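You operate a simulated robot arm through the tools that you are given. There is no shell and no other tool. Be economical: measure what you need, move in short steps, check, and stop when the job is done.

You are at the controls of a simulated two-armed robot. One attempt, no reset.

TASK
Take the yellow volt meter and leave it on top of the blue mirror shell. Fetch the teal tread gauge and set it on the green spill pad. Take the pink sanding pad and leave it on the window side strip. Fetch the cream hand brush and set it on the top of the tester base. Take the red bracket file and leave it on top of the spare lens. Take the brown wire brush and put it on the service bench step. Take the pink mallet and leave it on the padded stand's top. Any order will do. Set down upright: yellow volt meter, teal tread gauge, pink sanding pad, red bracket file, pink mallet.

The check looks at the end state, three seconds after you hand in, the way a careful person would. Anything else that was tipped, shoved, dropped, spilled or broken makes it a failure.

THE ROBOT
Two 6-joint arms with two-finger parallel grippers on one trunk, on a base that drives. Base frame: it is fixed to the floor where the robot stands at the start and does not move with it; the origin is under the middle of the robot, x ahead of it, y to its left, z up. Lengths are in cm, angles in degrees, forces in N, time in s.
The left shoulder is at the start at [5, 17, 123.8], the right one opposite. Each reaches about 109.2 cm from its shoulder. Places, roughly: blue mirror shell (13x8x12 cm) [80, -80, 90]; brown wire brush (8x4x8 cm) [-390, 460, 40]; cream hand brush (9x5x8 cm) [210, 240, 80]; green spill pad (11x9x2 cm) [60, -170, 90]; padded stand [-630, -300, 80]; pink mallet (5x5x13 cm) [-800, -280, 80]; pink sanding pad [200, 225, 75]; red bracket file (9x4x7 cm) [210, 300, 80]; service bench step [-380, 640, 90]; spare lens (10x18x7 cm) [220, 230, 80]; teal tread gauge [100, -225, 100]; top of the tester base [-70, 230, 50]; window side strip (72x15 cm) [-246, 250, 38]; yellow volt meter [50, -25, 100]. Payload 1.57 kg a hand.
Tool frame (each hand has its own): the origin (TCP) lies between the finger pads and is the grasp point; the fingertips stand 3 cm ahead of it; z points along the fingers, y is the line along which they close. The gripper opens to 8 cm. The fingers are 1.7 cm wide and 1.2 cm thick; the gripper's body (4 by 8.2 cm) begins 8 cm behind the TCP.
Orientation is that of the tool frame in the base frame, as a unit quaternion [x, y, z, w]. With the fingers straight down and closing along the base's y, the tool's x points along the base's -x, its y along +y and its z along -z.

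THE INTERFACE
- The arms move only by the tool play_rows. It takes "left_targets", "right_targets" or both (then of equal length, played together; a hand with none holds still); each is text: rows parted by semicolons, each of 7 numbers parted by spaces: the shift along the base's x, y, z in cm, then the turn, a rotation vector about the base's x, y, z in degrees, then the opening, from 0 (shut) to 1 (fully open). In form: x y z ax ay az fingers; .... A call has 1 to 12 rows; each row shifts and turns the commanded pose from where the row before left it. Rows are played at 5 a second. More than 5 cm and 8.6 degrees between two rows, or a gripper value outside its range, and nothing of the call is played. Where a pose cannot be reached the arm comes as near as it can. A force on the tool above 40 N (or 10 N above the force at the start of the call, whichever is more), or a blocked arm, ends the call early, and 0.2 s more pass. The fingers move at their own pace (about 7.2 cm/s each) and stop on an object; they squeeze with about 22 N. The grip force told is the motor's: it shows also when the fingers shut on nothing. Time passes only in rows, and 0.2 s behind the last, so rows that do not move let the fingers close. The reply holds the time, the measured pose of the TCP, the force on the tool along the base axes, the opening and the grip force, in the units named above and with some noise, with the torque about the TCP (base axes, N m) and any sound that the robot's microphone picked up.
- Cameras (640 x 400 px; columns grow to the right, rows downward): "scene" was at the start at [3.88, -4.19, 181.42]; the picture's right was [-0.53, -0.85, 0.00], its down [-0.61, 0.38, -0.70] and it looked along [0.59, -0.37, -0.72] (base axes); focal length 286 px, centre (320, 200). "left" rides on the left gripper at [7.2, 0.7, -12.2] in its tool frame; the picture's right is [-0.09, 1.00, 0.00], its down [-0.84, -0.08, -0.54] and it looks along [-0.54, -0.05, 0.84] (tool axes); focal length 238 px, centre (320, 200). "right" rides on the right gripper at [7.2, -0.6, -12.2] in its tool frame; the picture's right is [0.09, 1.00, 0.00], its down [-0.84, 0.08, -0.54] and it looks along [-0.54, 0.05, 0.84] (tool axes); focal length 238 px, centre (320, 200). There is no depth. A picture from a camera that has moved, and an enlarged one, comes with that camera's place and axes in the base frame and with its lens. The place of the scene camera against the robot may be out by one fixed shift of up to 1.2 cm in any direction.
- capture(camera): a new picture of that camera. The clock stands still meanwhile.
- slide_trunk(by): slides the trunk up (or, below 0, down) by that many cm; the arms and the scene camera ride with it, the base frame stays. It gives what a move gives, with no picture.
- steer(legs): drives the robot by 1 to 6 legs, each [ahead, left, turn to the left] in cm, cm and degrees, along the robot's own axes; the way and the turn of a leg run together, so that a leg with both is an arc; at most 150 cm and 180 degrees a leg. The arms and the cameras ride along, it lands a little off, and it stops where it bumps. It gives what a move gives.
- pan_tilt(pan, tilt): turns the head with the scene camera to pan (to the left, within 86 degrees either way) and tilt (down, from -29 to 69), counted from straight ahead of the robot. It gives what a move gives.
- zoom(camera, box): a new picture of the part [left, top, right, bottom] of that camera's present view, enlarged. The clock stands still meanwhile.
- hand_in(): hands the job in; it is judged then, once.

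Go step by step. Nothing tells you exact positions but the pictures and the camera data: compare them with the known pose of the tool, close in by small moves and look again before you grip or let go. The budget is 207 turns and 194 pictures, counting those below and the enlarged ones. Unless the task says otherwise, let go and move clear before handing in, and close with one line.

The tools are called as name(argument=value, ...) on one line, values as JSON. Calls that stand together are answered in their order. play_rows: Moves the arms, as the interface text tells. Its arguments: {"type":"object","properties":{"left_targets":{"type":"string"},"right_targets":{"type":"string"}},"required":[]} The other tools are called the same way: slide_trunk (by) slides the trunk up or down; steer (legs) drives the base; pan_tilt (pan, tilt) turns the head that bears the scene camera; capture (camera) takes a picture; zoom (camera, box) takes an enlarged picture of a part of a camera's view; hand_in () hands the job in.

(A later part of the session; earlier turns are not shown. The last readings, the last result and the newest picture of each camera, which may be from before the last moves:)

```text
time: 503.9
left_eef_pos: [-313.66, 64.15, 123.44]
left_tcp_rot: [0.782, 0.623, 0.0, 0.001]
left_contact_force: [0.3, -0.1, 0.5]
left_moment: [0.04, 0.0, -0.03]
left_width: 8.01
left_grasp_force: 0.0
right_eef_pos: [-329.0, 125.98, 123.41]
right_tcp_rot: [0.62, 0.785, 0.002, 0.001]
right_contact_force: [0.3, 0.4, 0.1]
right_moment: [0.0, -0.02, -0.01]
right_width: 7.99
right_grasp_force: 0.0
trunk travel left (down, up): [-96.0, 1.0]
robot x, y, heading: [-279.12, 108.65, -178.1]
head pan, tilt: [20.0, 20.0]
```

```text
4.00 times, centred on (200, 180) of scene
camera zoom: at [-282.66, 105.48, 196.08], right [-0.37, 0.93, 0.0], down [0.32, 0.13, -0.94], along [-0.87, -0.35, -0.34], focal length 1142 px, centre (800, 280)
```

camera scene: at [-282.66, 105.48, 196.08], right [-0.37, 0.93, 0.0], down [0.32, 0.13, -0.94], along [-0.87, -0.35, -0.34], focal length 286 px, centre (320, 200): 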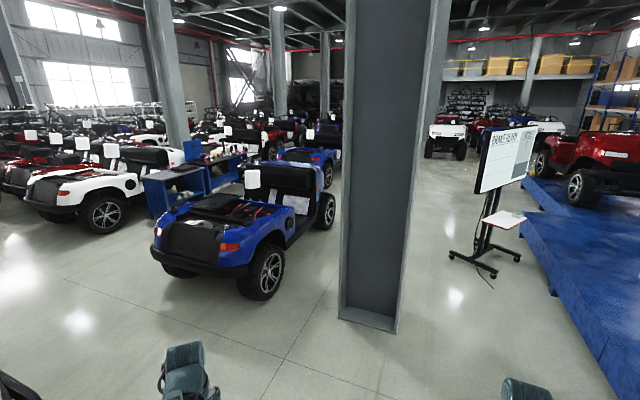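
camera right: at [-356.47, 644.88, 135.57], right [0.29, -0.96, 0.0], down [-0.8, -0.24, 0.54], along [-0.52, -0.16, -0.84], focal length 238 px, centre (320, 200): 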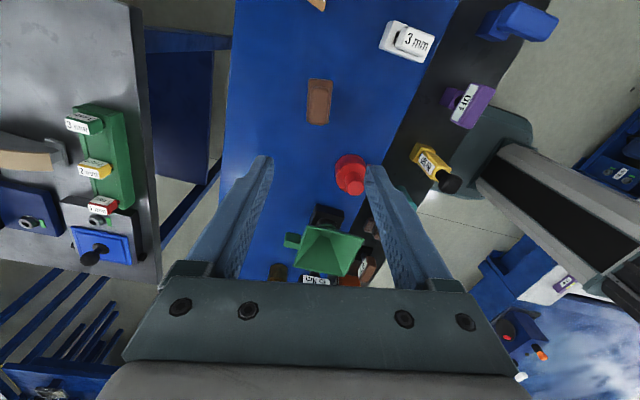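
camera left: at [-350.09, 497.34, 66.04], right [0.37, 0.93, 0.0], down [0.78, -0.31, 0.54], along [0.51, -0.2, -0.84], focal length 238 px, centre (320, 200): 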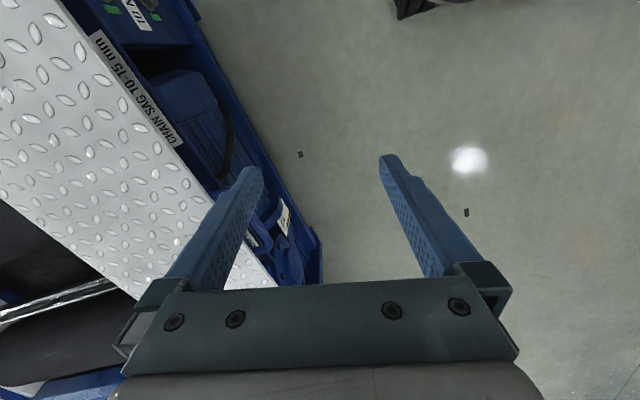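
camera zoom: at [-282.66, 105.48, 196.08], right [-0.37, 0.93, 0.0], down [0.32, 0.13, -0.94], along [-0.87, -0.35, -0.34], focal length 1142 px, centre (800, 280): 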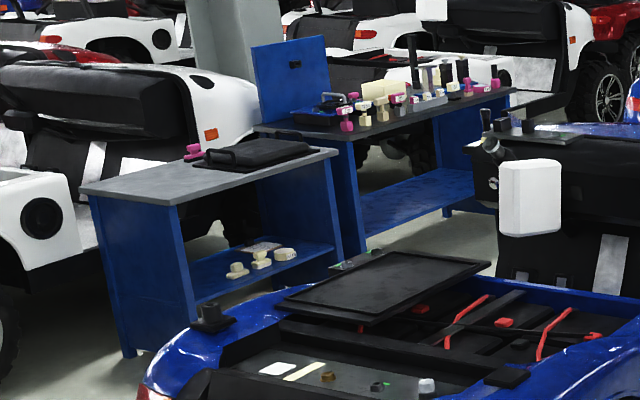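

The mallet bench is behind a blue car; a corridor runs between car and benches. I look further left for obstacles before choosing the path.

pan_tilt(pan=75, tilt=25)

capture(camera="scene")

```text
time: 505.1
left_eef_pos: [-313.64, 64.2, 123.52]
left_tcp_rot: [0.782, 0.623, 0.0, 0.001]
left_contact_force: [0.1, 0.3, -0.3]
left_moment: [0.02, -0.04, -0.05]
left_width: 8.0
left_grasp_force: 0.0
right_eef_pos: [-329.04, 126.05, 123.41]
right_tcp_rot: [0.619, 0.785, 0.0, 0.001]
right_contact_force: [-0.1, 0.5, 0.2]
right_moment: [0.01, 0.01, -0.01]
right_width: 7.98
right_grasp_force: 0.0
trunk travel left (down, up): [-96.0, 1.0]
robot x, y, heading: [-279.1, 108.76, -178.1]
head pan, tilt: [75.0, 25.0]
```

```text
42 pictures are left
camera scene: at [-276.12, 99.97, 195.27], right [-0.97, 0.23, 0.0], down [0.1, 0.41, -0.91], along [-0.21, -0.88, -0.42], focal length 286 px, centre (320, 200)
```

scene: 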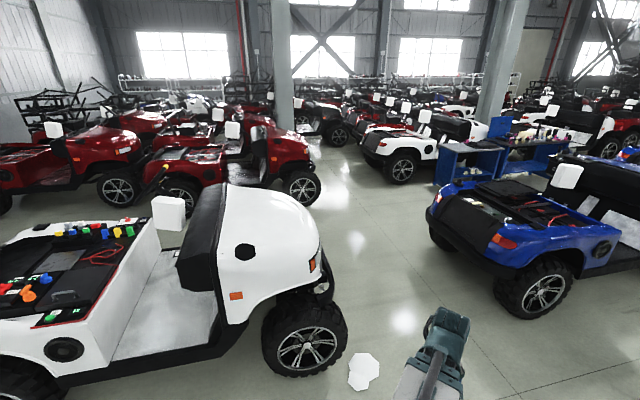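

Path: between the white cart (x>-325) and the blue car (x<-475), then into the corridor. I avoid the octagon on the floor near [-335,-21].

steer(legs=[[118, 0, -1.9], [0, 145, 0], [0, 130, 0]])

pan_tilt(pan=20, tilt=28)

capture(camera="scene")

```text
time: 524.2
left_eef_pos: [-441.72, -211.95, 123.41]
left_tcp_rot: [0.802, 0.597, 0.0, 0.001]
left_contact_force: [0.7, -0.5, -0.9]
left_moment: [0.03, 0.0, 0.02]
left_width: 8.02
left_grasp_force: 0.0
right_eef_pos: [-453.01, -149.37, 123.54]
right_tcp_rot: [0.645, 0.764, 0.001, 0.001]
right_contact_force: [0.5, -0.7, 0.2]
right_moment: [0.02, 0.03, -0.01]
right_width: 8.03
right_grasp_force: 0.1
trunk travel left (down, up): [-96.0, 1.0]
robot x, y, heading: [-404.31, -169.81, 178.0]
head pan, tilt: [75.0, 25.0]
```

```text
time: 525.4
left_eef_pos: [-441.87, -211.98, 123.48]
left_tcp_rot: [0.802, 0.598, -0.001, 0.001]
left_contact_force: [-0.5, 0.4, 0.8]
left_moment: [-0.04, -0.01, 0.02]
left_width: 7.98
left_grasp_force: 0.1
right_eef_pos: [-453.07, -149.24, 123.5]
right_tcp_rot: [0.645, 0.764, 0.001, 0.001]
right_contact_force: [0.1, -1.0, -0.1]
right_moment: [-0.01, 0.02, -0.01]
right_width: 7.98
right_grasp_force: 0.0
trunk travel left (down, up): [-96.0, 1.0]
robot x, y, heading: [-404.01, -170.09, 178.1]
head pan, tilt: [20.0, 28.0]
```

```text
41 pictures are left
camera scene: at [-407.87, -172.68, 194.79], right [-0.31, 0.95, 0.0], down [0.45, 0.15, -0.88], along [-0.84, -0.27, -0.47], focal length 286 px, centre (320, 200)
```

scene: 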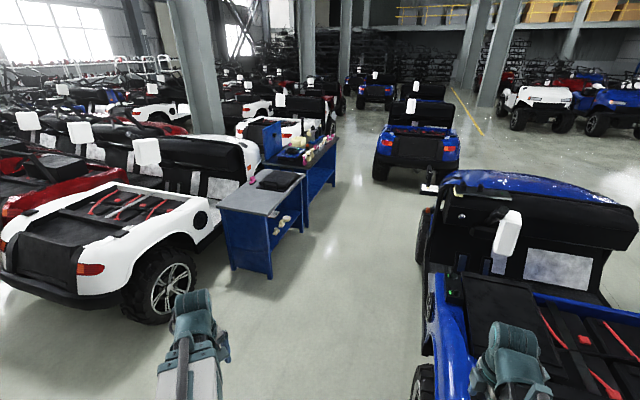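

Wide corridor. I go to y≈-215, turn to face the benches (−y), and slide along to view them.

steer(legs=[[0, 45, 0], [0, 0, 92], [0, -145, 0], [0, -145, 0]])

pan_tilt(pan=-10, tilt=38)

capture(camera="scene")

```text
time: 545.8
left_eef_pos: [-655.19, -248.64, 123.44]
left_tcp_rot: [0.135, 0.991, 0.001, 0.001]
left_contact_force: [0.5, 0.0, -0.3]
left_moment: [0.02, -0.03, 0.04]
left_width: 8.0
left_grasp_force: 0.1
right_eef_pos: [-717.57, -261.32, 123.47]
right_tcp_rot: [-0.096, 0.995, 0.002, 0.001]
right_contact_force: [-0.5, -0.7, -0.3]
right_moment: [0.03, -0.01, -0.01]
right_width: 8.0
right_grasp_force: 0.1
trunk travel left (down, up): [-96.0, 1.0]
robot x, y, heading: [-698.49, -211.56, -90.7]
head pan, tilt: [20.0, 28.0]
```

```text
time: 546.8
left_eef_pos: [-655.04, -248.63, 123.49]
left_tcp_rot: [0.134, 0.991, 0.0, 0.0]
left_contact_force: [0.7, -0.2, 1.1]
left_moment: [-0.01, -0.03, -0.01]
left_width: 8.0
left_grasp_force: 0.1
right_eef_pos: [-717.53, -261.19, 123.48]
right_tcp_rot: [-0.096, 0.995, 0.002, -0.001]
right_contact_force: [-0.1, -0.1, -0.1]
right_moment: [0.06, -0.02, 0.03]
right_width: 7.99
right_grasp_force: 0.0
trunk travel left (down, up): [-96.0, 1.0]
robot x, y, heading: [-698.01, -212.3, -90.7]
head pan, tilt: [-10.0, 38.0]
```

```text
40 pictures are left
camera scene: at [-698.59, -216.43, 193.24], right [-0.98, 0.18, 0.0], down [0.11, 0.6, -0.79], along [-0.15, -0.77, -0.62], focal length 286 px, centre (320, 200)
```

scene: 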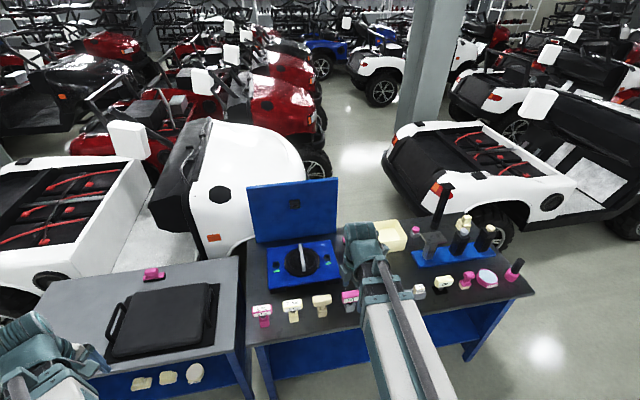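

zoom(camera="scene", box=[240, 170, 540, 340])

zoom(camera="scene", box=[40, 240, 260, 390])

```text
2.13 times, centred on (390, 255) of scene
camera zoom: at [-698.59, -216.43, 193.24], right [-0.98, 0.18, 0.0], down [0.11, 0.6, -0.79], along [-0.15, -0.77, -0.62], focal length 609 px, centre (171, 83)
```

zoom: 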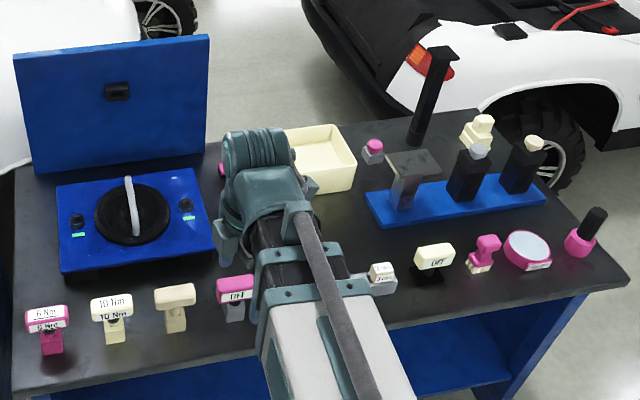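

```text
2.67 times, centred on (150, 315) of scene
camera zoom: at [-698.59, -216.43, 193.24], right [-0.98, 0.18, 0.0], down [0.11, 0.6, -0.79], along [-0.15, -0.77, -0.62], focal length 762 px, centre (773, -107)
```

zoom: 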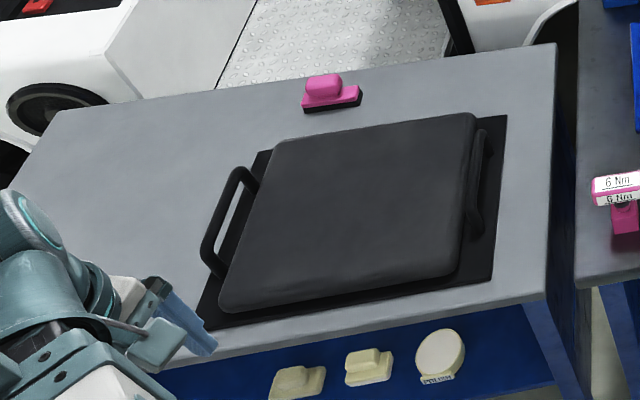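

The mallet is the pink head with black handle at the right end of the second bench, ≈[-803,-282]; the padded stand is the black padded block ≈[-647,-288]. I move right 45 cm, staying short of the second blue car.

steer(legs=[[0, -46, 0]])

pan_tilt(pan=-35, tilt=45)

capture(camera="scene")

```text
time: 549.5
left_eef_pos: [-700.63, -248.13, 123.58]
left_tcp_rot: [0.134, 0.991, 0.001, 0.002]
left_contact_force: [-0.3, -0.4, -1.1]
left_moment: [0.0, -0.05, 0.01]
left_width: 8.0
left_grasp_force: 0.0
right_eef_pos: [-763.14, -260.7, 123.43]
right_tcp_rot: [-0.095, 0.995, 0.002, 0.001]
right_contact_force: [-0.3, 0.6, 0.6]
right_moment: [-0.01, -0.01, -0.03]
right_width: 8.02
right_grasp_force: 0.0
trunk travel left (down, up): [-96.0, 1.0]
robot x, y, heading: [-743.44, -211.2, -90.8]
head pan, tilt: [-10.0, 38.0]
```

```text
time: 550.4
left_eef_pos: [-700.62, -248.15, 123.49]
left_tcp_rot: [0.135, 0.991, 0.001, 0.001]
left_contact_force: [0.7, -0.2, -0.4]
left_moment: [-0.04, 0.04, 0.03]
left_width: 7.99
left_grasp_force: 0.0
right_eef_pos: [-763.1, -260.64, 123.6]
right_tcp_rot: [-0.095, 0.995, 0.001, 0.0]
right_contact_force: [-0.4, -0.6, -0.2]
right_moment: [-0.03, 0.04, -0.02]
right_width: 7.99
right_grasp_force: 0.0
trunk travel left (down, up): [-96.0, 1.0]
robot x, y, heading: [-743.71, -211.86, -90.7]
head pan, tilt: [-35.0, 45.0]
```

```text
37 pictures are left
camera scene: at [-747.28, -213.97, 192.22], right [-0.81, 0.58, 0.0], down [0.41, 0.57, -0.71], along [-0.41, -0.57, -0.71], focal length 286 px, centre (320, 200)
```

scene: 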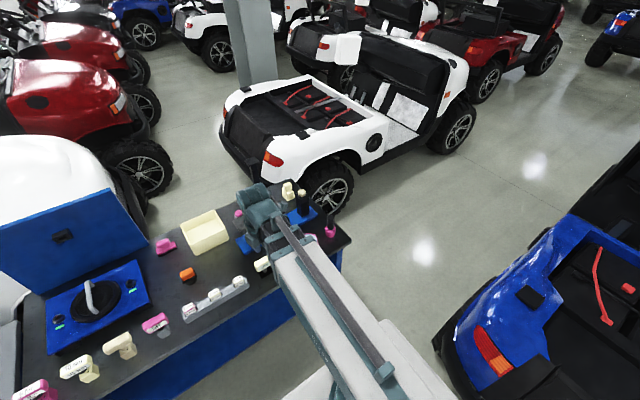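

play_rows(right_targets="-3.95 -2.2 0 0 0 0 1;-3.95 -2.2 0 0 0 0 1;-3.95 -2.2 0 0 0 0 1;-3.95 -2.2 0 0 0 0 1;-3.95 -2.2 0 0 0 0 1;-3.95 -2.2 0 0 0 0 1;-3.95 -2.2 0 0 0 0 1;-3.95 -2.2 0 0 0 0 1;-3.95 -2.2 0 0 0 0 1;-3.95 -2.2 0 0 0 0 1")

slide_trunk(by=-12)

capture(camera="right")

zoom(camera="scene", box=[240, 150, 380, 260])

```text
time: 552.6
left_eef_pos: [-700.74, -248.25, 123.41]
left_tcp_rot: [0.136, 0.991, 0.001, 0.001]
left_contact_force: [0.0, -0.4, 0.5]
left_moment: [0.02, -0.01, 0.0]
left_width: 8.0
left_grasp_force: 0.0
right_eef_pos: [-802.86, -282.7, 123.53]
right_tcp_rot: [-0.096, 0.995, 0.001, 0.001]
right_contact_force: [0.4, 0.0, 0.5]
right_moment: [0.01, -0.02, 0.02]
right_width: 8.02
right_grasp_force: 0.1
trunk travel left (down, up): [-96.0, 1.0]
robot x, y, heading: [-743.44, -210.99, -90.9]
head pan, tilt: [-35.0, 45.0]
```

```text
time: 554.1
left_eef_pos: [-700.7, -248.06, 111.42]
left_tcp_rot: [0.135, 0.991, 0.001, 0.0]
left_contact_force: [-0.2, 0.2, 0.6]
left_moment: [-0.01, -0.02, 0.0]
left_width: 8.0
left_grasp_force: 0.0
right_eef_pos: [-802.83, -282.64, 111.42]
right_tcp_rot: [-0.096, 0.995, 0.002, 0.0]
right_contact_force: [-1.2, 0.6, 0.2]
right_moment: [0.0, 0.0, 0.01]
right_width: 7.97
right_grasp_force: 0.0
trunk travel left (down, up): [-84.0, 13.0]
robot x, y, heading: [-743.53, -211.46, -91.0]
head pan, tilt: [-35.0, 45.0]
```

```text
36 pictures are left
camera right: at [-809.77, -284.65, 123.59], right [-0.28, 0.96, 0.0], down [0.81, 0.23, 0.54], along [0.52, 0.15, -0.84], focal length 238 px, centre (320, 200)
```

right: 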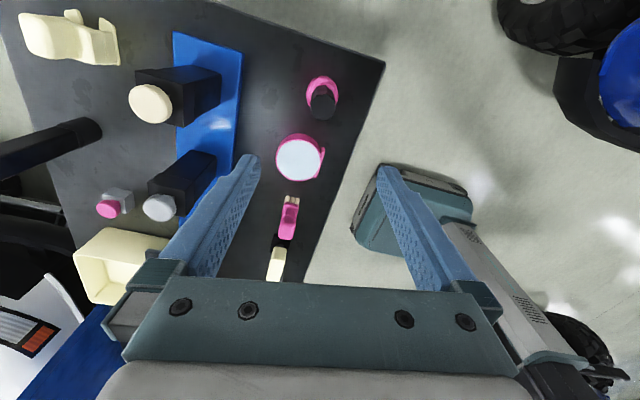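

```text
3.64 times, centred on (310, 205) of scene
camera zoom: at [-747.27, -213.95, 180.22], right [-0.81, 0.58, 0.0], down [0.41, 0.57, -0.71], along [-0.41, -0.57, -0.71], focal length 1038 px, centre (356, 182)
```

zoom: 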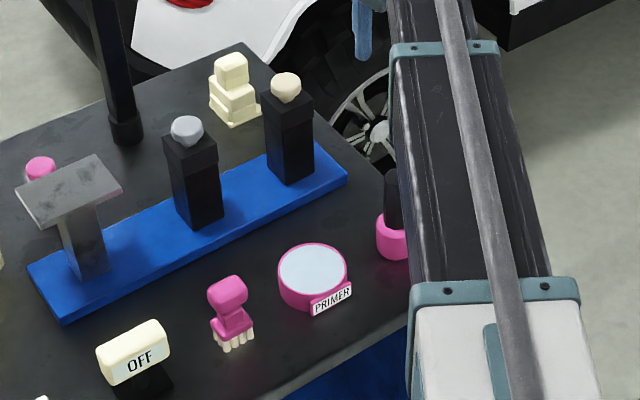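

play_rows(right_targets="-1.7 -0.15 0 0 0 0 1;0 0 0 0 0 0 0.8")

slide_trunk(by=-13)

capture(camera="right")

```text
time: 554.7
left_eef_pos: [-700.55, -248.04, 111.42]
left_tcp_rot: [0.135, 0.991, 0.0, 0.001]
left_contact_force: [0.3, -0.8, -0.4]
left_moment: [-0.02, -0.01, 0.02]
left_width: 7.99
left_grasp_force: 0.1
right_eef_pos: [-804.48, -282.91, 111.51]
right_tcp_rot: [-0.095, 0.995, 0.002, 0.0]
right_contact_force: [-0.7, -0.1, 0.2]
right_moment: [-0.01, 0.0, -0.02]
right_width: 6.4
right_grasp_force: 0.0
trunk travel left (down, up): [-84.0, 13.0]
robot x, y, heading: [-743.66, -212.06, -90.8]
head pan, tilt: [-35.0, 45.0]
```

```text
time: 556.3
left_eef_pos: [-700.69, -248.08, 98.49]
left_tcp_rot: [0.134, 0.991, 0.001, 0.0]
left_contact_force: [0.3, -0.1, -0.3]
left_moment: [0.02, -0.02, -0.02]
left_width: 7.99
left_grasp_force: 0.0
right_eef_pos: [-804.47, -283.07, 98.43]
right_tcp_rot: [-0.095, 0.995, 0.001, 0.0]
right_contact_force: [-0.6, -0.1, 0.6]
right_moment: [-0.01, 0.03, -0.01]
right_width: 6.39
right_grasp_force: 0.0
trunk travel left (down, up): [-71.0, 26.0]
robot x, y, heading: [-743.63, -211.64, -91.0]
head pan, tilt: [-35.0, 45.0]
```

```text
34 pictures are left
camera right: at [-811.46, -284.93, 110.59], right [-0.28, 0.96, 0.0], down [0.81, 0.23, 0.54], along [0.52, 0.15, -0.84], focal length 238 px, centre (320, 200)
```

right: 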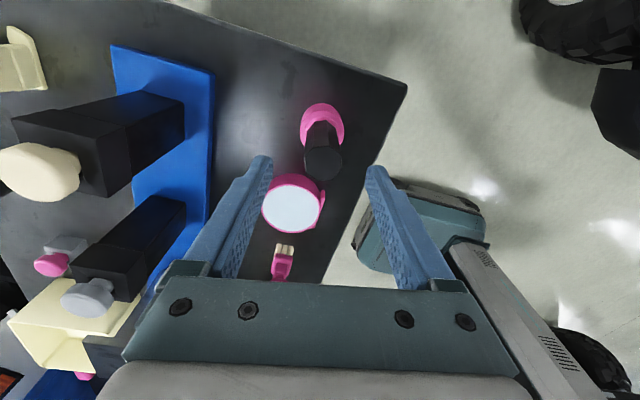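

slide_trunk(by=-8.2)

capture(camera="right")

zoom(camera="scene", box=[260, 110, 380, 210])

```text
time: 557.4
left_eef_pos: [-700.58, -248.08, 90.33]
left_tcp_rot: [0.134, 0.991, 0.001, 0.0]
left_contact_force: [0.9, 0.6, -0.1]
left_moment: [0.0, 0.01, -0.02]
left_width: 8.0
left_grasp_force: 0.1
right_eef_pos: [-804.51, -282.98, 90.25]
right_tcp_rot: [-0.095, 0.996, 0.002, 0.0]
right_contact_force: [-0.1, -0.4, 0.2]
right_moment: [-0.03, 0.0, 0.01]
right_width: 6.41
right_grasp_force: 0.1
trunk travel left (down, up): [-62.8, 34.2]
robot x, y, heading: [-743.35, -211.28, -90.5]
head pan, tilt: [-35.0, 45.0]
```

```text
33 pictures are left
camera right: at [-811.46, -284.93, 102.39], right [-0.28, 0.96, 0.0], down [0.81, 0.23, 0.54], along [0.52, 0.15, -0.84], focal length 238 px, centre (320, 200)
```

right: 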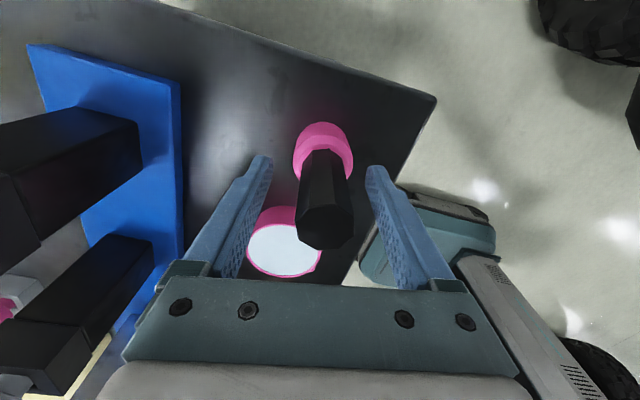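

```text
4.00 times, centred on (320, 160) of scene
camera zoom: at [-747.27, -213.95, 159.02], right [-0.81, 0.58, 0.0], down [0.41, 0.57, -0.71], along [-0.41, -0.57, -0.71], focal length 1142 px, centre (320, 360)
```

zoom: 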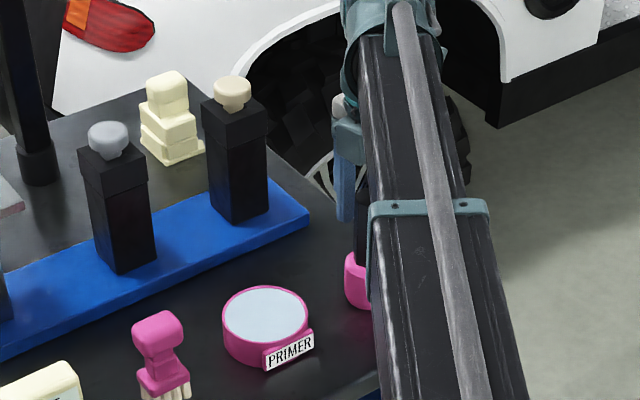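

play_rows(right_targets="0 0 0 0 0 0 0.4;0 0 0 0 0 0 0;0 0 0 0 0 0 0;0 0 0 0 0 0 0;0 0 0 0 0 0 0;0 0 0 0 0 0 0")

slide_trunk(by=2)

slide_trunk(by=28)

capture(camera="right")

```text
time: 558.8
left_eef_pos: [-700.63, -248.12, 90.44]
left_tcp_rot: [0.134, 0.991, 0.001, 0.001]
left_contact_force: [-0.5, 0.5, -0.5]
left_moment: [0.01, 0.0, 0.01]
left_width: 8.0
left_grasp_force: 0.1
right_eef_pos: [-804.47, -283.05, 90.31]
right_tcp_rot: [-0.095, 0.995, 0.002, 0.0]
right_contact_force: [-0.2, 0.3, 1.4]
right_moment: [-0.07, 0.05, 0.0]
right_width: 3.1
right_grasp_force: 21.8
trunk travel left (down, up): [-62.8, 34.2]
robot x, y, heading: [-743.58, -211.31, -90.9]
head pan, tilt: [-35.0, 45.0]
```

```text
time: 559.5
left_eef_pos: [-700.6, -248.09, 92.36]
left_tcp_rot: [0.135, 0.991, 0.001, 0.002]
left_contact_force: [-0.2, -0.3, -0.7]
left_moment: [0.0, -0.01, 0.03]
left_width: 7.98
left_grasp_force: 0.1
right_eef_pos: [-804.53, -283.02, 92.21]
right_tcp_rot: [-0.095, 0.995, 0.002, 0.0]
right_contact_force: [-0.9, -0.1, -4.8]
right_moment: [-0.01, 0.01, 0.0]
right_width: 3.07
right_grasp_force: 22.5
trunk travel left (down, up): [-64.8, 32.2]
robot x, y, heading: [-743.79, -211.64, -90.7]
head pan, tilt: [-35.0, 45.0]
```

```text
time: 562.3
left_eef_pos: [-700.67, -248.12, 120.32]
left_tcp_rot: [0.134, 0.991, 0.001, 0.001]
left_contact_force: [-0.4, -0.4, -0.3]
left_moment: [0.0, -0.02, 0.02]
left_width: 8.02
left_grasp_force: 0.1
right_eef_pos: [-804.5, -283.0, 120.3]
right_tcp_rot: [-0.094, 0.996, 0.002, 0.0]
right_contact_force: [-0.1, -0.9, -4.1]
right_moment: [0.01, 0.05, 0.01]
right_width: 3.09
right_grasp_force: 22.1
trunk travel left (down, up): [-92.8, 4.2]
robot x, y, heading: [-743.46, -211.4, -90.9]
head pan, tilt: [-35.0, 45.0]
```

```text
31 pictures are left
camera right: at [-811.5, -284.99, 132.33], right [-0.28, 0.96, 0.0], down [0.81, 0.23, 0.54], along [0.52, 0.15, -0.84], focal length 238 px, centre (320, 200)
```

right: 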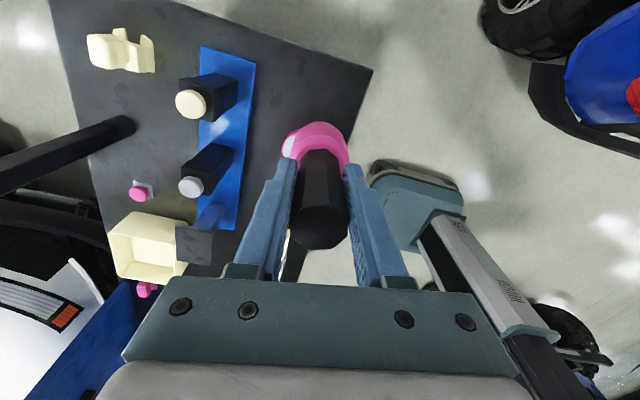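

Mallet held. Bring it back, slide along to the padded stand.

play_rows(right_targets="3.95 2.2 0 0 0 0 0;3.95 2.2 0 0 0 0 0;3.95 2.2 0 0 0 0 0;3.95 2.2 0 0 0 0 0;3.95 2.2 0 0 0 0 0;3.95 2.2 0 0 0 0 0;3.95 2.2 0 0 0 0 0;3.95 2.2 0 0 0 0 0;3.95 2.2 0 0 0 0 0;3.95 2.2 0 0 0 0 0")

steer(legs=[[0, 112, 0.5]])

pan_tilt(pan=0, tilt=48)

capture(camera="scene")

capture(camera="right")

```text
time: 564.5
left_eef_pos: [-700.46, -248.06, 120.34]
left_tcp_rot: [0.134, 0.991, 0.001, 0.0]
left_contact_force: [-0.2, 0.3, 0.0]
left_moment: [0.03, 0.01, 0.01]
left_width: 7.99
left_grasp_force: 0.1
right_eef_pos: [-765.3, -260.85, 120.33]
right_tcp_rot: [-0.095, 0.995, 0.002, 0.0]
right_contact_force: [-0.1, 0.0, -4.3]
right_moment: [0.0, 0.05, 0.01]
right_width: 3.09
right_grasp_force: 22.0
trunk travel left (down, up): [-92.8, 4.2]
robot x, y, heading: [-743.43, -211.66, -90.8]
head pan, tilt: [-35.0, 45.0]
```

```text
time: 570.2
left_eef_pos: [-588.85, -248.98, 120.25]
left_tcp_rot: [0.132, 0.991, 0.001, 0.0]
left_contact_force: [0.7, -0.2, -0.1]
left_moment: [-0.01, -0.02, 0.0]
left_width: 7.99
left_grasp_force: 0.1
right_eef_pos: [-653.28, -262.31, 120.32]
right_tcp_rot: [-0.098, 0.995, 0.002, -0.001]
right_contact_force: [0.5, 0.5, -4.4]
right_moment: [-0.04, 0.01, 0.0]
right_width: 3.1
right_grasp_force: 21.9
trunk travel left (down, up): [-92.8, 4.2]
robot x, y, heading: [-632.32, -212.74, -90.6]
head pan, tilt: [-35.0, 45.0]
```

```text
time: 571.3
left_eef_pos: [-588.87, -248.91, 120.3]
left_tcp_rot: [0.132, 0.991, 0.001, 0.001]
left_contact_force: [-0.3, -0.9, -0.1]
left_moment: [-0.02, 0.03, 0.01]
left_width: 8.01
left_grasp_force: 0.1
right_eef_pos: [-653.39, -262.17, 120.24]
right_tcp_rot: [-0.099, 0.995, 0.001, 0.0]
right_contact_force: [0.0, 0.1, -4.4]
right_moment: [-0.03, 0.04, -0.01]
right_width: 3.1
right_grasp_force: 21.8
trunk travel left (down, up): [-92.8, 4.2]
robot x, y, heading: [-632.38, -212.51, -90.5]
head pan, tilt: [0.0, 48.0]
```

```text
30 pictures are left
camera scene: at [-631.02, -216.44, 188.59], right [-1.0, 0.01, 0.0], down [0.01, 0.74, -0.67], along [-0.01, -0.67, -0.74], focal length 286 px, centre (320, 200)
```

scene: 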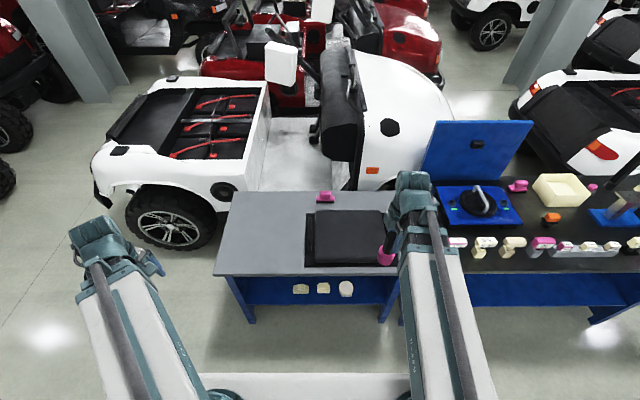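

```text
29 pictures are left
camera right: at [-660.39, -264.21, 132.37], right [-0.28, 0.96, 0.0], down [0.81, 0.24, 0.54], along [0.52, 0.16, -0.84], focal length 238 px, centre (320, 200)
```

right: 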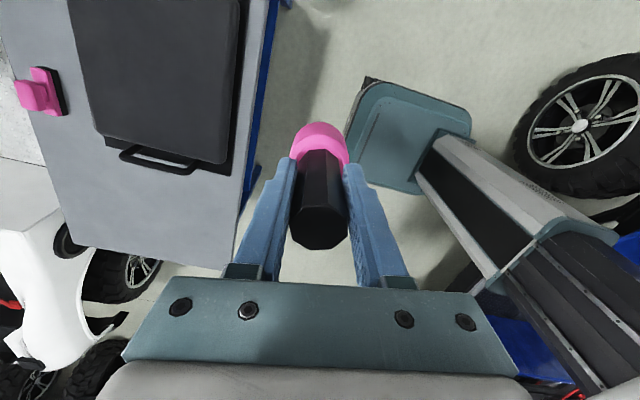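

Before placing I inspect the stand closely to see what its "top" is.

zoom(camera="scene", box=[205, 175, 405, 315])

capture(camera="left")

```text
2.86 times, centred on (305, 245) of scene
camera zoom: at [-631.02, -216.44, 188.59], right [-1.0, 0.01, 0.0], down [0.01, 0.74, -0.67], along [-0.01, -0.67, -0.74], focal length 816 px, centre (363, 71)
```

zoom: 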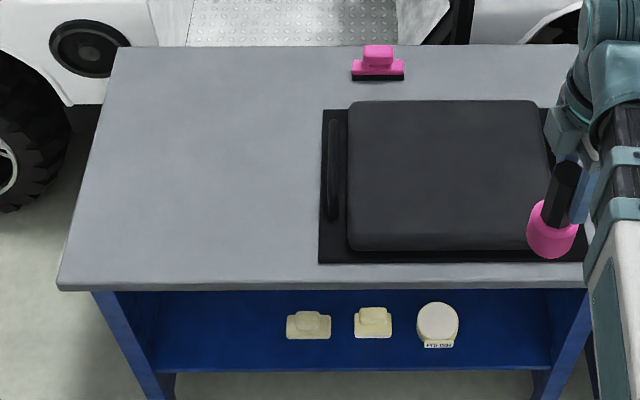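

```text
27 pictures are left
camera left: at [-595.58, -246.54, 132.5], right [0.35, 0.94, 0.0], down [0.79, -0.29, 0.54], along [0.51, -0.19, -0.84], focal length 238 px, centre (320, 200)
```

left: 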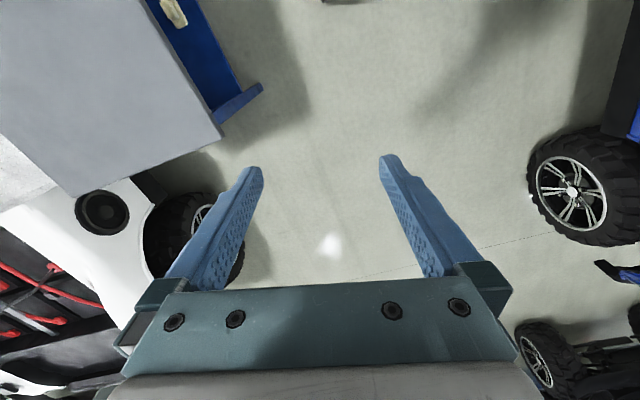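

The given place (-630,-300, z 80) matches the centre of the grey-topped stand itself, so I'll set the mallet on its free grey top around [-612,-296], not touching the black pad. Shift the base 30 cm and move over it.

steer(legs=[[0, 30, 0]])

play_rows(right_targets="1.3 -4.3 0 0 0 0 0;1.3 -4.3 0 0 0 0 0;1.3 -4.3 0 0 0 0 0;1.3 -4.3 0 0 0 0 0;1.3 -4.3 0 0 0 0 0;1.3 -4.3 0 0 0 0 0;1.3 -4.3 0 0 0 0 0;1.3 -4.3 0 0 0 0 0")

slide_trunk(by=-15)

capture(camera="right")

capture(camera="scene")

```text
time: 573.3
left_eef_pos: [-559.09, -249.58, 120.25]
left_tcp_rot: [0.135, 0.991, 0.001, 0.0]
left_contact_force: [0.2, -0.5, 0.1]
left_moment: [-0.01, 0.03, -0.02]
left_width: 8.01
left_grasp_force: 0.0
right_eef_pos: [-623.74, -262.38, 120.31]
right_tcp_rot: [-0.095, 0.996, 0.001, 0.0]
right_contact_force: [0.2, -1.0, -3.5]
right_moment: [-0.01, 0.06, 0.01]
right_width: 3.08
right_grasp_force: 22.0
trunk travel left (down, up): [-92.8, 4.2]
robot x, y, heading: [-602.11, -213.35, -90.8]
head pan, tilt: [0.0, 48.0]
```

```text
time: 575.1
left_eef_pos: [-559.06, -249.68, 120.25]
left_tcp_rot: [0.135, 0.991, 0.002, 0.0]
left_contact_force: [0.8, -1.0, -0.6]
left_moment: [0.03, 0.0, 0.0]
left_width: 7.99
left_grasp_force: 0.0
right_eef_pos: [-613.29, -296.81, 120.2]
right_tcp_rot: [-0.095, 0.995, 0.003, 0.0]
right_contact_force: [-0.2, -0.4, -4.1]
right_moment: [0.0, 0.03, -0.02]
right_width: 3.11
right_grasp_force: 21.3
trunk travel left (down, up): [-92.8, 4.2]
robot x, y, heading: [-602.15, -213.05, -90.6]
head pan, tilt: [0.0, 48.0]
```

```text
time: 576.9
left_eef_pos: [-559.13, -249.53, 105.24]
left_tcp_rot: [0.135, 0.991, 0.001, 0.0]
left_contact_force: [0.1, -0.6, 0.1]
left_moment: [0.01, -0.02, 0.0]
left_width: 7.99
left_grasp_force: 0.0
right_eef_pos: [-613.41, -296.54, 105.17]
right_tcp_rot: [-0.095, 0.995, 0.002, -0.001]
right_contact_force: [0.2, 0.1, -4.1]
right_moment: [0.0, 0.02, 0.0]
right_width: 3.07
right_grasp_force: 22.1
trunk travel left (down, up): [-77.8, 19.2]
robot x, y, heading: [-602.59, -213.34, -90.8]
head pan, tilt: [0.0, 48.0]
```

```text
26 pictures are left
camera right: at [-620.4, -298.52, 117.36], right [-0.28, 0.96, 0.0], down [0.81, 0.23, 0.54], along [0.52, 0.15, -0.84], focal length 238 px, centre (320, 200)
```

right: 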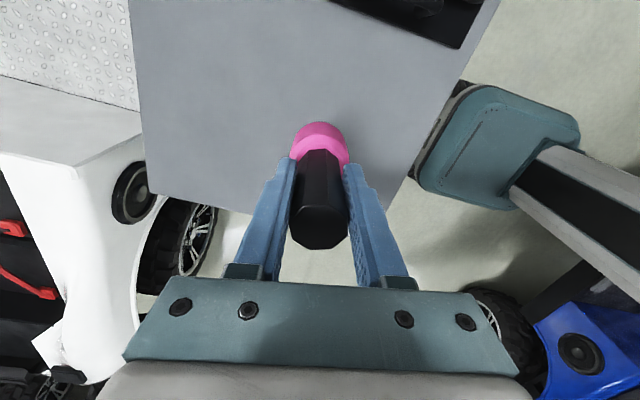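

```text
25 pictures are left
camera scene: at [-601.18, -216.75, 173.6], right [-1.0, 0.01, 0.0], down [0.01, 0.74, -0.67], along [-0.01, -0.67, -0.74], focal length 286 px, centre (320, 200)
```

scene: 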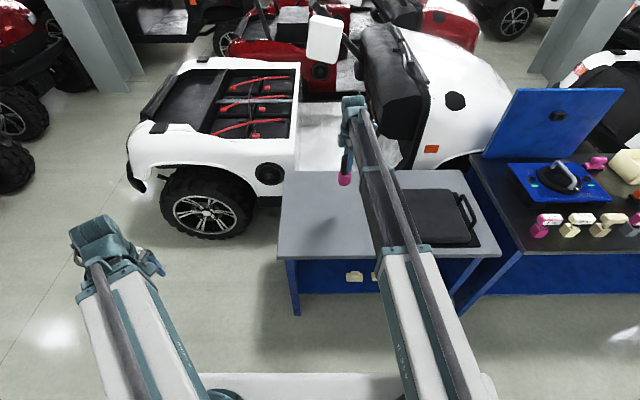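

slide_trunk(by=-12)

slide_trunk(by=-1)

slide_trunk(by=-0.5)

capture(camera="right")

zoom(camera="scene", box=[310, 80, 400, 180])

```text
time: 578.4
left_eef_pos: [-559.1, -249.64, 93.28]
left_tcp_rot: [0.135, 0.991, 0.0, 0.0]
left_contact_force: [0.6, -0.8, 0.0]
left_moment: [0.0, -0.01, 0.0]
left_width: 7.97
left_grasp_force: 0.1
right_eef_pos: [-613.46, -296.63, 93.25]
right_tcp_rot: [-0.095, 0.996, 0.002, -0.001]
right_contact_force: [0.8, 0.5, -5.0]
right_moment: [0.03, 0.05, -0.04]
right_width: 3.12
right_grasp_force: 22.1
trunk travel left (down, up): [-65.8, 31.2]
robot x, y, heading: [-602.33, -212.44, -90.9]
head pan, tilt: [0.0, 48.0]
```

```text
time: 578.9
left_eef_pos: [-559.15, -249.5, 92.26]
left_tcp_rot: [0.135, 0.991, 0.001, 0.0]
left_contact_force: [1.0, -0.3, 0.2]
left_moment: [0.0, -0.01, 0.01]
left_width: 8.03
left_grasp_force: 0.1
right_eef_pos: [-613.48, -296.53, 92.26]
right_tcp_rot: [-0.095, 0.995, 0.003, 0.0]
right_contact_force: [-0.2, -0.2, -3.8]
right_moment: [0.01, 0.07, 0.02]
right_width: 3.09
right_grasp_force: 22.0
trunk travel left (down, up): [-64.8, 32.2]
robot x, y, heading: [-602.06, -212.86, -90.5]
head pan, tilt: [0.0, 48.0]
```

```text
time: 579.5
left_eef_pos: [-559.22, -249.58, 91.8]
left_tcp_rot: [0.134, 0.991, 0.001, 0.0]
left_contact_force: [0.5, -0.1, 0.2]
left_moment: [-0.01, 0.0, -0.02]
left_width: 8.04
left_grasp_force: 0.0
right_eef_pos: [-613.34, -296.6, 91.73]
right_tcp_rot: [-0.095, 0.995, 0.001, 0.0]
right_contact_force: [-0.6, 0.5, -4.4]
right_moment: [0.0, 0.04, -0.02]
right_width: 3.1
right_grasp_force: 21.4
trunk travel left (down, up): [-64.3, 32.7]
robot x, y, heading: [-601.88, -212.66, -90.7]
head pan, tilt: [0.0, 48.0]
```

```text
24 pictures are left
camera right: at [-620.4, -298.52, 103.85], right [-0.28, 0.96, 0.0], down [0.81, 0.23, 0.54], along [0.52, 0.15, -0.84], focal length 238 px, centre (320, 200)
```

right: 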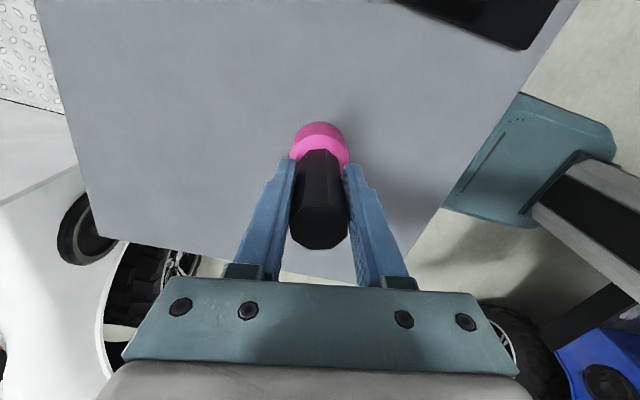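

```text
4.00 times, centred on (355, 130) of scene
camera zoom: at [-601.17, -216.75, 160.09], right [-1.0, 0.01, 0.0], down [0.01, 0.74, -0.67], along [-0.01, -0.67, -0.74], focal length 1142 px, centre (180, 480)
```

zoom: 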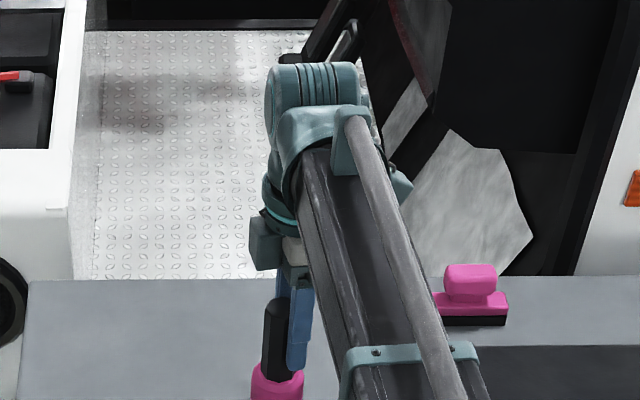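

slide_trunk(by=-0.5)

slide_trunk(by=-0.4)

slide_trunk(by=-0.3)

slide_trunk(by=-0.3)

```text
time: 580.0
left_eef_pos: [-559.08, -249.54, 91.34]
left_tcp_rot: [0.134, 0.991, 0.001, 0.0]
left_contact_force: [0.9, 0.6, 0.6]
left_moment: [0.01, -0.01, 0.02]
left_width: 8.03
left_grasp_force: 0.0
right_eef_pos: [-613.44, -296.49, 91.22]
right_tcp_rot: [-0.095, 0.995, 0.002, -0.001]
right_contact_force: [-0.2, 0.2, -3.1]
right_moment: [-0.01, 0.06, -0.02]
right_width: 3.09
right_grasp_force: 21.8
trunk travel left (down, up): [-63.8, 33.2]
robot x, y, heading: [-602.09, -213.1, -91.0]
head pan, tilt: [0.0, 48.0]
```

```text
time: 580.5
left_eef_pos: [-559.09, -249.6, 90.83]
left_tcp_rot: [0.135, 0.991, 0.0, 0.0]
left_contact_force: [-0.3, 0.2, 0.2]
left_moment: [0.03, 0.01, 0.0]
left_width: 8.02
left_grasp_force: 0.2
right_eef_pos: [-613.34, -296.58, 90.82]
right_tcp_rot: [-0.095, 0.996, 0.001, 0.0]
right_contact_force: [0.8, 0.5, -3.9]
right_moment: [-0.01, 0.04, -0.02]
right_width: 3.11
right_grasp_force: 21.9
trunk travel left (down, up): [-63.4, 33.6]
robot x, y, heading: [-602.21, -212.47, -90.7]
head pan, tilt: [0.0, 48.0]
```

```text
time: 581.1
left_eef_pos: [-559.2, -249.56, 90.52]
left_tcp_rot: [0.134, 0.991, 0.001, 0.001]
left_contact_force: [-0.3, 0.7, 0.0]
left_moment: [0.01, -0.04, 0.0]
left_width: 7.99
left_grasp_force: 0.0
right_eef_pos: [-613.42, -296.48, 90.54]
right_tcp_rot: [-0.095, 0.995, 0.001, 0.0]
right_contact_force: [0.3, 0.0, -3.3]
right_moment: [0.03, 0.04, 0.01]
right_width: 3.08
right_grasp_force: 21.7
trunk travel left (down, up): [-63.1, 33.9]
robot x, y, heading: [-602.4, -212.49, -90.6]
head pan, tilt: [0.0, 48.0]
```

```text
time: 581.6
left_eef_pos: [-559.2, -249.61, 90.34]
left_tcp_rot: [0.135, 0.991, 0.001, 0.001]
left_contact_force: [0.4, 0.4, 0.3]
left_moment: [-0.01, -0.01, 0.03]
left_width: 8.02
left_grasp_force: 0.1
right_eef_pos: [-613.4, -296.61, 90.2]
right_tcp_rot: [-0.095, 0.995, 0.002, -0.001]
right_contact_force: [-0.3, 0.0, -4.3]
right_moment: [-0.02, 0.03, 0.02]
right_width: 3.1
right_grasp_force: 22.7
trunk travel left (down, up): [-62.8, 34.2]
robot x, y, heading: [-602.25, -213.01, -90.5]
head pan, tilt: [0.0, 48.0]
```

slide_trunk(by=-0.3)

slide_trunk(by=-0.3)

slide_trunk(by=-0.3)

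zoom(camera="scene", box=[300, 130, 380, 200])

```text
time: 582.1
left_eef_pos: [-559.11, -249.46, 89.92]
left_tcp_rot: [0.135, 0.991, 0.0, 0.001]
left_contact_force: [1.2, 0.1, 0.0]
left_moment: [0.0, -0.01, -0.03]
left_width: 8.0
left_grasp_force: 0.1
right_eef_pos: [-613.46, -296.57, 89.84]
right_tcp_rot: [-0.095, 0.995, 0.001, 0.001]
right_contact_force: [-0.4, 0.2, -3.7]
right_moment: [0.0, 0.04, 0.0]
right_width: 3.06
right_grasp_force: 21.5
trunk travel left (down, up): [-62.5, 34.5]
robot x, y, heading: [-602.04, -213.14, -90.8]
head pan, tilt: [0.0, 48.0]
```

```text
time: 582.6
left_eef_pos: [-559.08, -249.52, 89.72]
left_tcp_rot: [0.135, 0.991, 0.001, 0.0]
left_contact_force: [1.0, 0.4, 0.4]
left_moment: [-0.02, -0.02, 0.01]
left_width: 8.0
left_grasp_force: 0.0
right_eef_pos: [-613.39, -296.58, 89.63]
right_tcp_rot: [-0.095, 0.995, 0.002, 0.0]
right_contact_force: [0.9, -0.3, -4.1]
right_moment: [-0.01, 0.04, 0.03]
right_width: 3.09
right_grasp_force: 22.2
trunk travel left (down, up): [-62.2, 34.8]
robot x, y, heading: [-601.78, -212.64, -90.8]
head pan, tilt: [0.0, 48.0]
```

```text
time: 583.1
left_eef_pos: [-559.23, -249.63, 89.33]
left_tcp_rot: [0.135, 0.991, 0.001, 0.0]
left_contact_force: [-1.0, 0.6, -0.4]
left_moment: [0.0, -0.02, 0.01]
left_width: 8.02
left_grasp_force: 0.1
right_eef_pos: [-613.45, -296.56, 89.34]
right_tcp_rot: [-0.095, 0.995, 0.002, 0.0]
right_contact_force: [-1.1, -0.4, -3.7]
right_moment: [-0.01, 0.02, -0.02]
right_width: 3.1
right_grasp_force: 21.7
trunk travel left (down, up): [-61.9, 35.1]
robot x, y, heading: [-602.26, -212.81, -90.8]
head pan, tilt: [0.0, 48.0]
```

```text
5.71 times, centred on (340, 165) of scene
camera zoom: at [-601.17, -216.75, 157.69], right [-1.0, 0.01, 0.0], down [0.01, 0.74, -0.67], along [-0.01, -0.67, -0.74], focal length 1632 px, centre (206, 400)
```

zoom: 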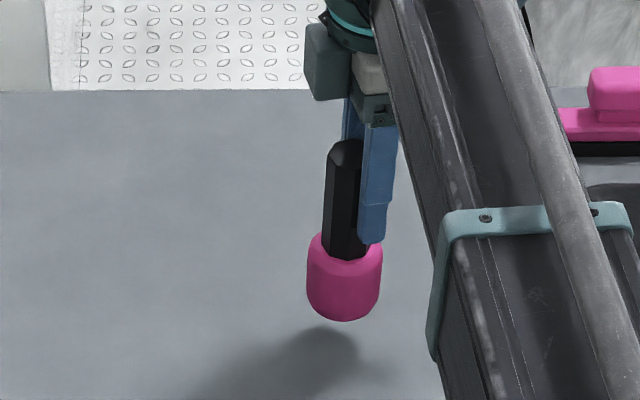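

The grey top is lower than bench B; still a gap under the mallet. Continue down.

slide_trunk(by=-1.5)

slide_trunk(by=-0.6)

zoom(camera="scene", box=[300, 130, 380, 200])

```text
time: 583.8
left_eef_pos: [-559.03, -249.62, 87.89]
left_tcp_rot: [0.135, 0.991, 0.002, 0.0]
left_contact_force: [-0.2, -0.6, 0.2]
left_moment: [0.0, 0.02, -0.02]
left_width: 8.0
left_grasp_force: 0.1
right_eef_pos: [-613.38, -296.52, 87.88]
right_tcp_rot: [-0.095, 0.995, 0.003, 0.0]
right_contact_force: [0.1, -0.9, -4.4]
right_moment: [0.0, 0.04, 0.0]
right_width: 3.08
right_grasp_force: 21.8
trunk travel left (down, up): [-60.4, 36.6]
robot x, y, heading: [-601.99, -213.15, -90.8]
head pan, tilt: [0.0, 48.0]
```

```text
time: 584.3
left_eef_pos: [-559.26, -249.52, 87.37]
left_tcp_rot: [0.135, 0.991, 0.001, 0.0]
left_contact_force: [-0.6, -0.7, -0.2]
left_moment: [0.04, 0.0, 0.0]
left_width: 7.97
left_grasp_force: 0.0
right_eef_pos: [-613.37, -296.57, 87.27]
right_tcp_rot: [-0.095, 0.995, 0.001, -0.001]
right_contact_force: [-0.3, 0.2, -4.0]
right_moment: [-0.05, 0.05, -0.01]
right_width: 3.1
right_grasp_force: 21.6
trunk travel left (down, up): [-59.8, 37.2]
robot x, y, heading: [-602.05, -212.98, -90.8]
head pan, tilt: [0.0, 48.0]
```

```text
5.71 times, centred on (340, 165) of scene
camera zoom: at [-601.17, -216.75, 155.59], right [-1.0, 0.01, 0.0], down [0.01, 0.74, -0.67], along [-0.01, -0.67, -0.74], focal length 1632 px, centre (206, 400)
```

zoom: 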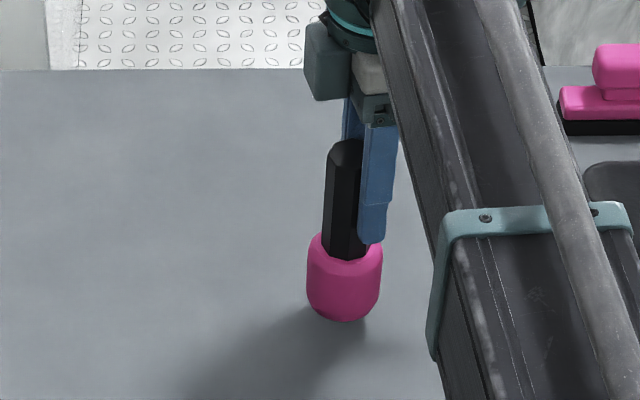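

slide_trunk(by=-0.5)

slide_trunk(by=-0.4)

slide_trunk(by=-0.3)

slide_trunk(by=-0.3)

zoom(camera="scene", box=[300, 130, 380, 200])

```text
time: 584.9
left_eef_pos: [-559.09, -249.57, 86.77]
left_tcp_rot: [0.135, 0.991, 0.001, 0.001]
left_contact_force: [-0.4, 0.5, 0.3]
left_moment: [0.01, 0.0, -0.03]
left_width: 8.0
left_grasp_force: 0.0
right_eef_pos: [-613.45, -296.5, 86.78]
right_tcp_rot: [-0.095, 0.995, 0.002, -0.001]
right_contact_force: [-0.1, 1.0, -4.4]
right_moment: [-0.03, 0.05, 0.0]
right_width: 3.08
right_grasp_force: 22.1
trunk travel left (down, up): [-59.3, 37.7]
robot x, y, heading: [-602.38, -212.53, -90.7]
head pan, tilt: [0.0, 48.0]
```

```text
time: 585.4
left_eef_pos: [-559.14, -249.5, 86.38]
left_tcp_rot: [0.135, 0.991, 0.001, 0.0]
left_contact_force: [-0.1, 0.6, 0.1]
left_moment: [-0.01, 0.01, -0.02]
left_width: 8.02
left_grasp_force: 0.0
right_eef_pos: [-613.32, -296.54, 86.34]
right_tcp_rot: [-0.095, 0.995, 0.003, 0.0]
right_contact_force: [0.0, -0.3, -4.8]
right_moment: [0.03, 0.02, -0.01]
right_width: 3.07
right_grasp_force: 21.9
trunk travel left (down, up): [-58.9, 38.1]
robot x, y, heading: [-602.22, -212.83, -90.7]
head pan, tilt: [0.0, 48.0]
```

```text
time: 585.9
left_eef_pos: [-559.13, -249.55, 86.22]
left_tcp_rot: [0.135, 0.991, 0.001, 0.0]
left_contact_force: [0.9, -0.1, -0.5]
left_moment: [-0.03, 0.0, 0.01]
left_width: 8.01
left_grasp_force: 0.1
right_eef_pos: [-613.31, -296.57, 86.05]
right_tcp_rot: [-0.095, 0.995, 0.002, 0.0]
right_contact_force: [-0.1, 0.2, -4.9]
right_moment: [0.0, 0.06, 0.01]
right_width: 3.08
right_grasp_force: 22.4
trunk travel left (down, up): [-58.6, 38.4]
robot x, y, heading: [-602.27, -213.07, -90.7]
head pan, tilt: [0.0, 48.0]
```

```text
time: 586.4
left_eef_pos: [-559.12, -249.66, 85.76]
left_tcp_rot: [0.135, 0.991, 0.001, 0.0]
left_contact_force: [-0.1, -0.2, 0.5]
left_moment: [0.01, 0.0, 0.0]
left_width: 8.01
left_grasp_force: 0.0
right_eef_pos: [-613.43, -296.63, 85.72]
right_tcp_rot: [-0.095, 0.995, 0.001, 0.0]
right_contact_force: [0.2, -0.2, -5.6]
right_moment: [0.01, 0.04, 0.01]
right_width: 3.1
right_grasp_force: 22.3
trunk travel left (down, up): [-58.3, 38.7]
robot x, y, heading: [-602.15, -212.77, -90.7]
head pan, tilt: [0.0, 48.0]
```

```text
5.71 times, centred on (340, 165) of scene
camera zoom: at [-601.17, -216.75, 154.09], right [-1.0, 0.01, 0.0], down [0.01, 0.74, -0.67], along [-0.01, -0.67, -0.74], focal length 1632 px, centre (206, 400)
```

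zoom: 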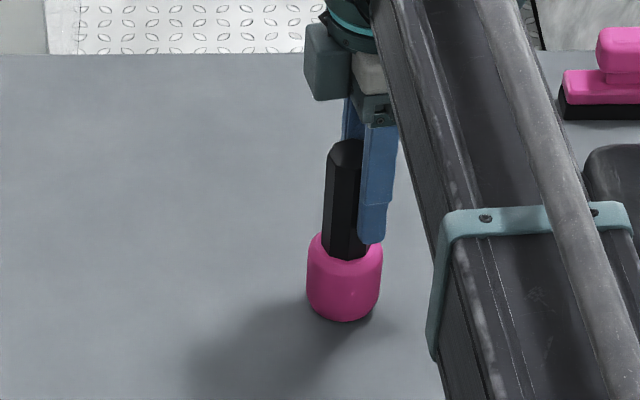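

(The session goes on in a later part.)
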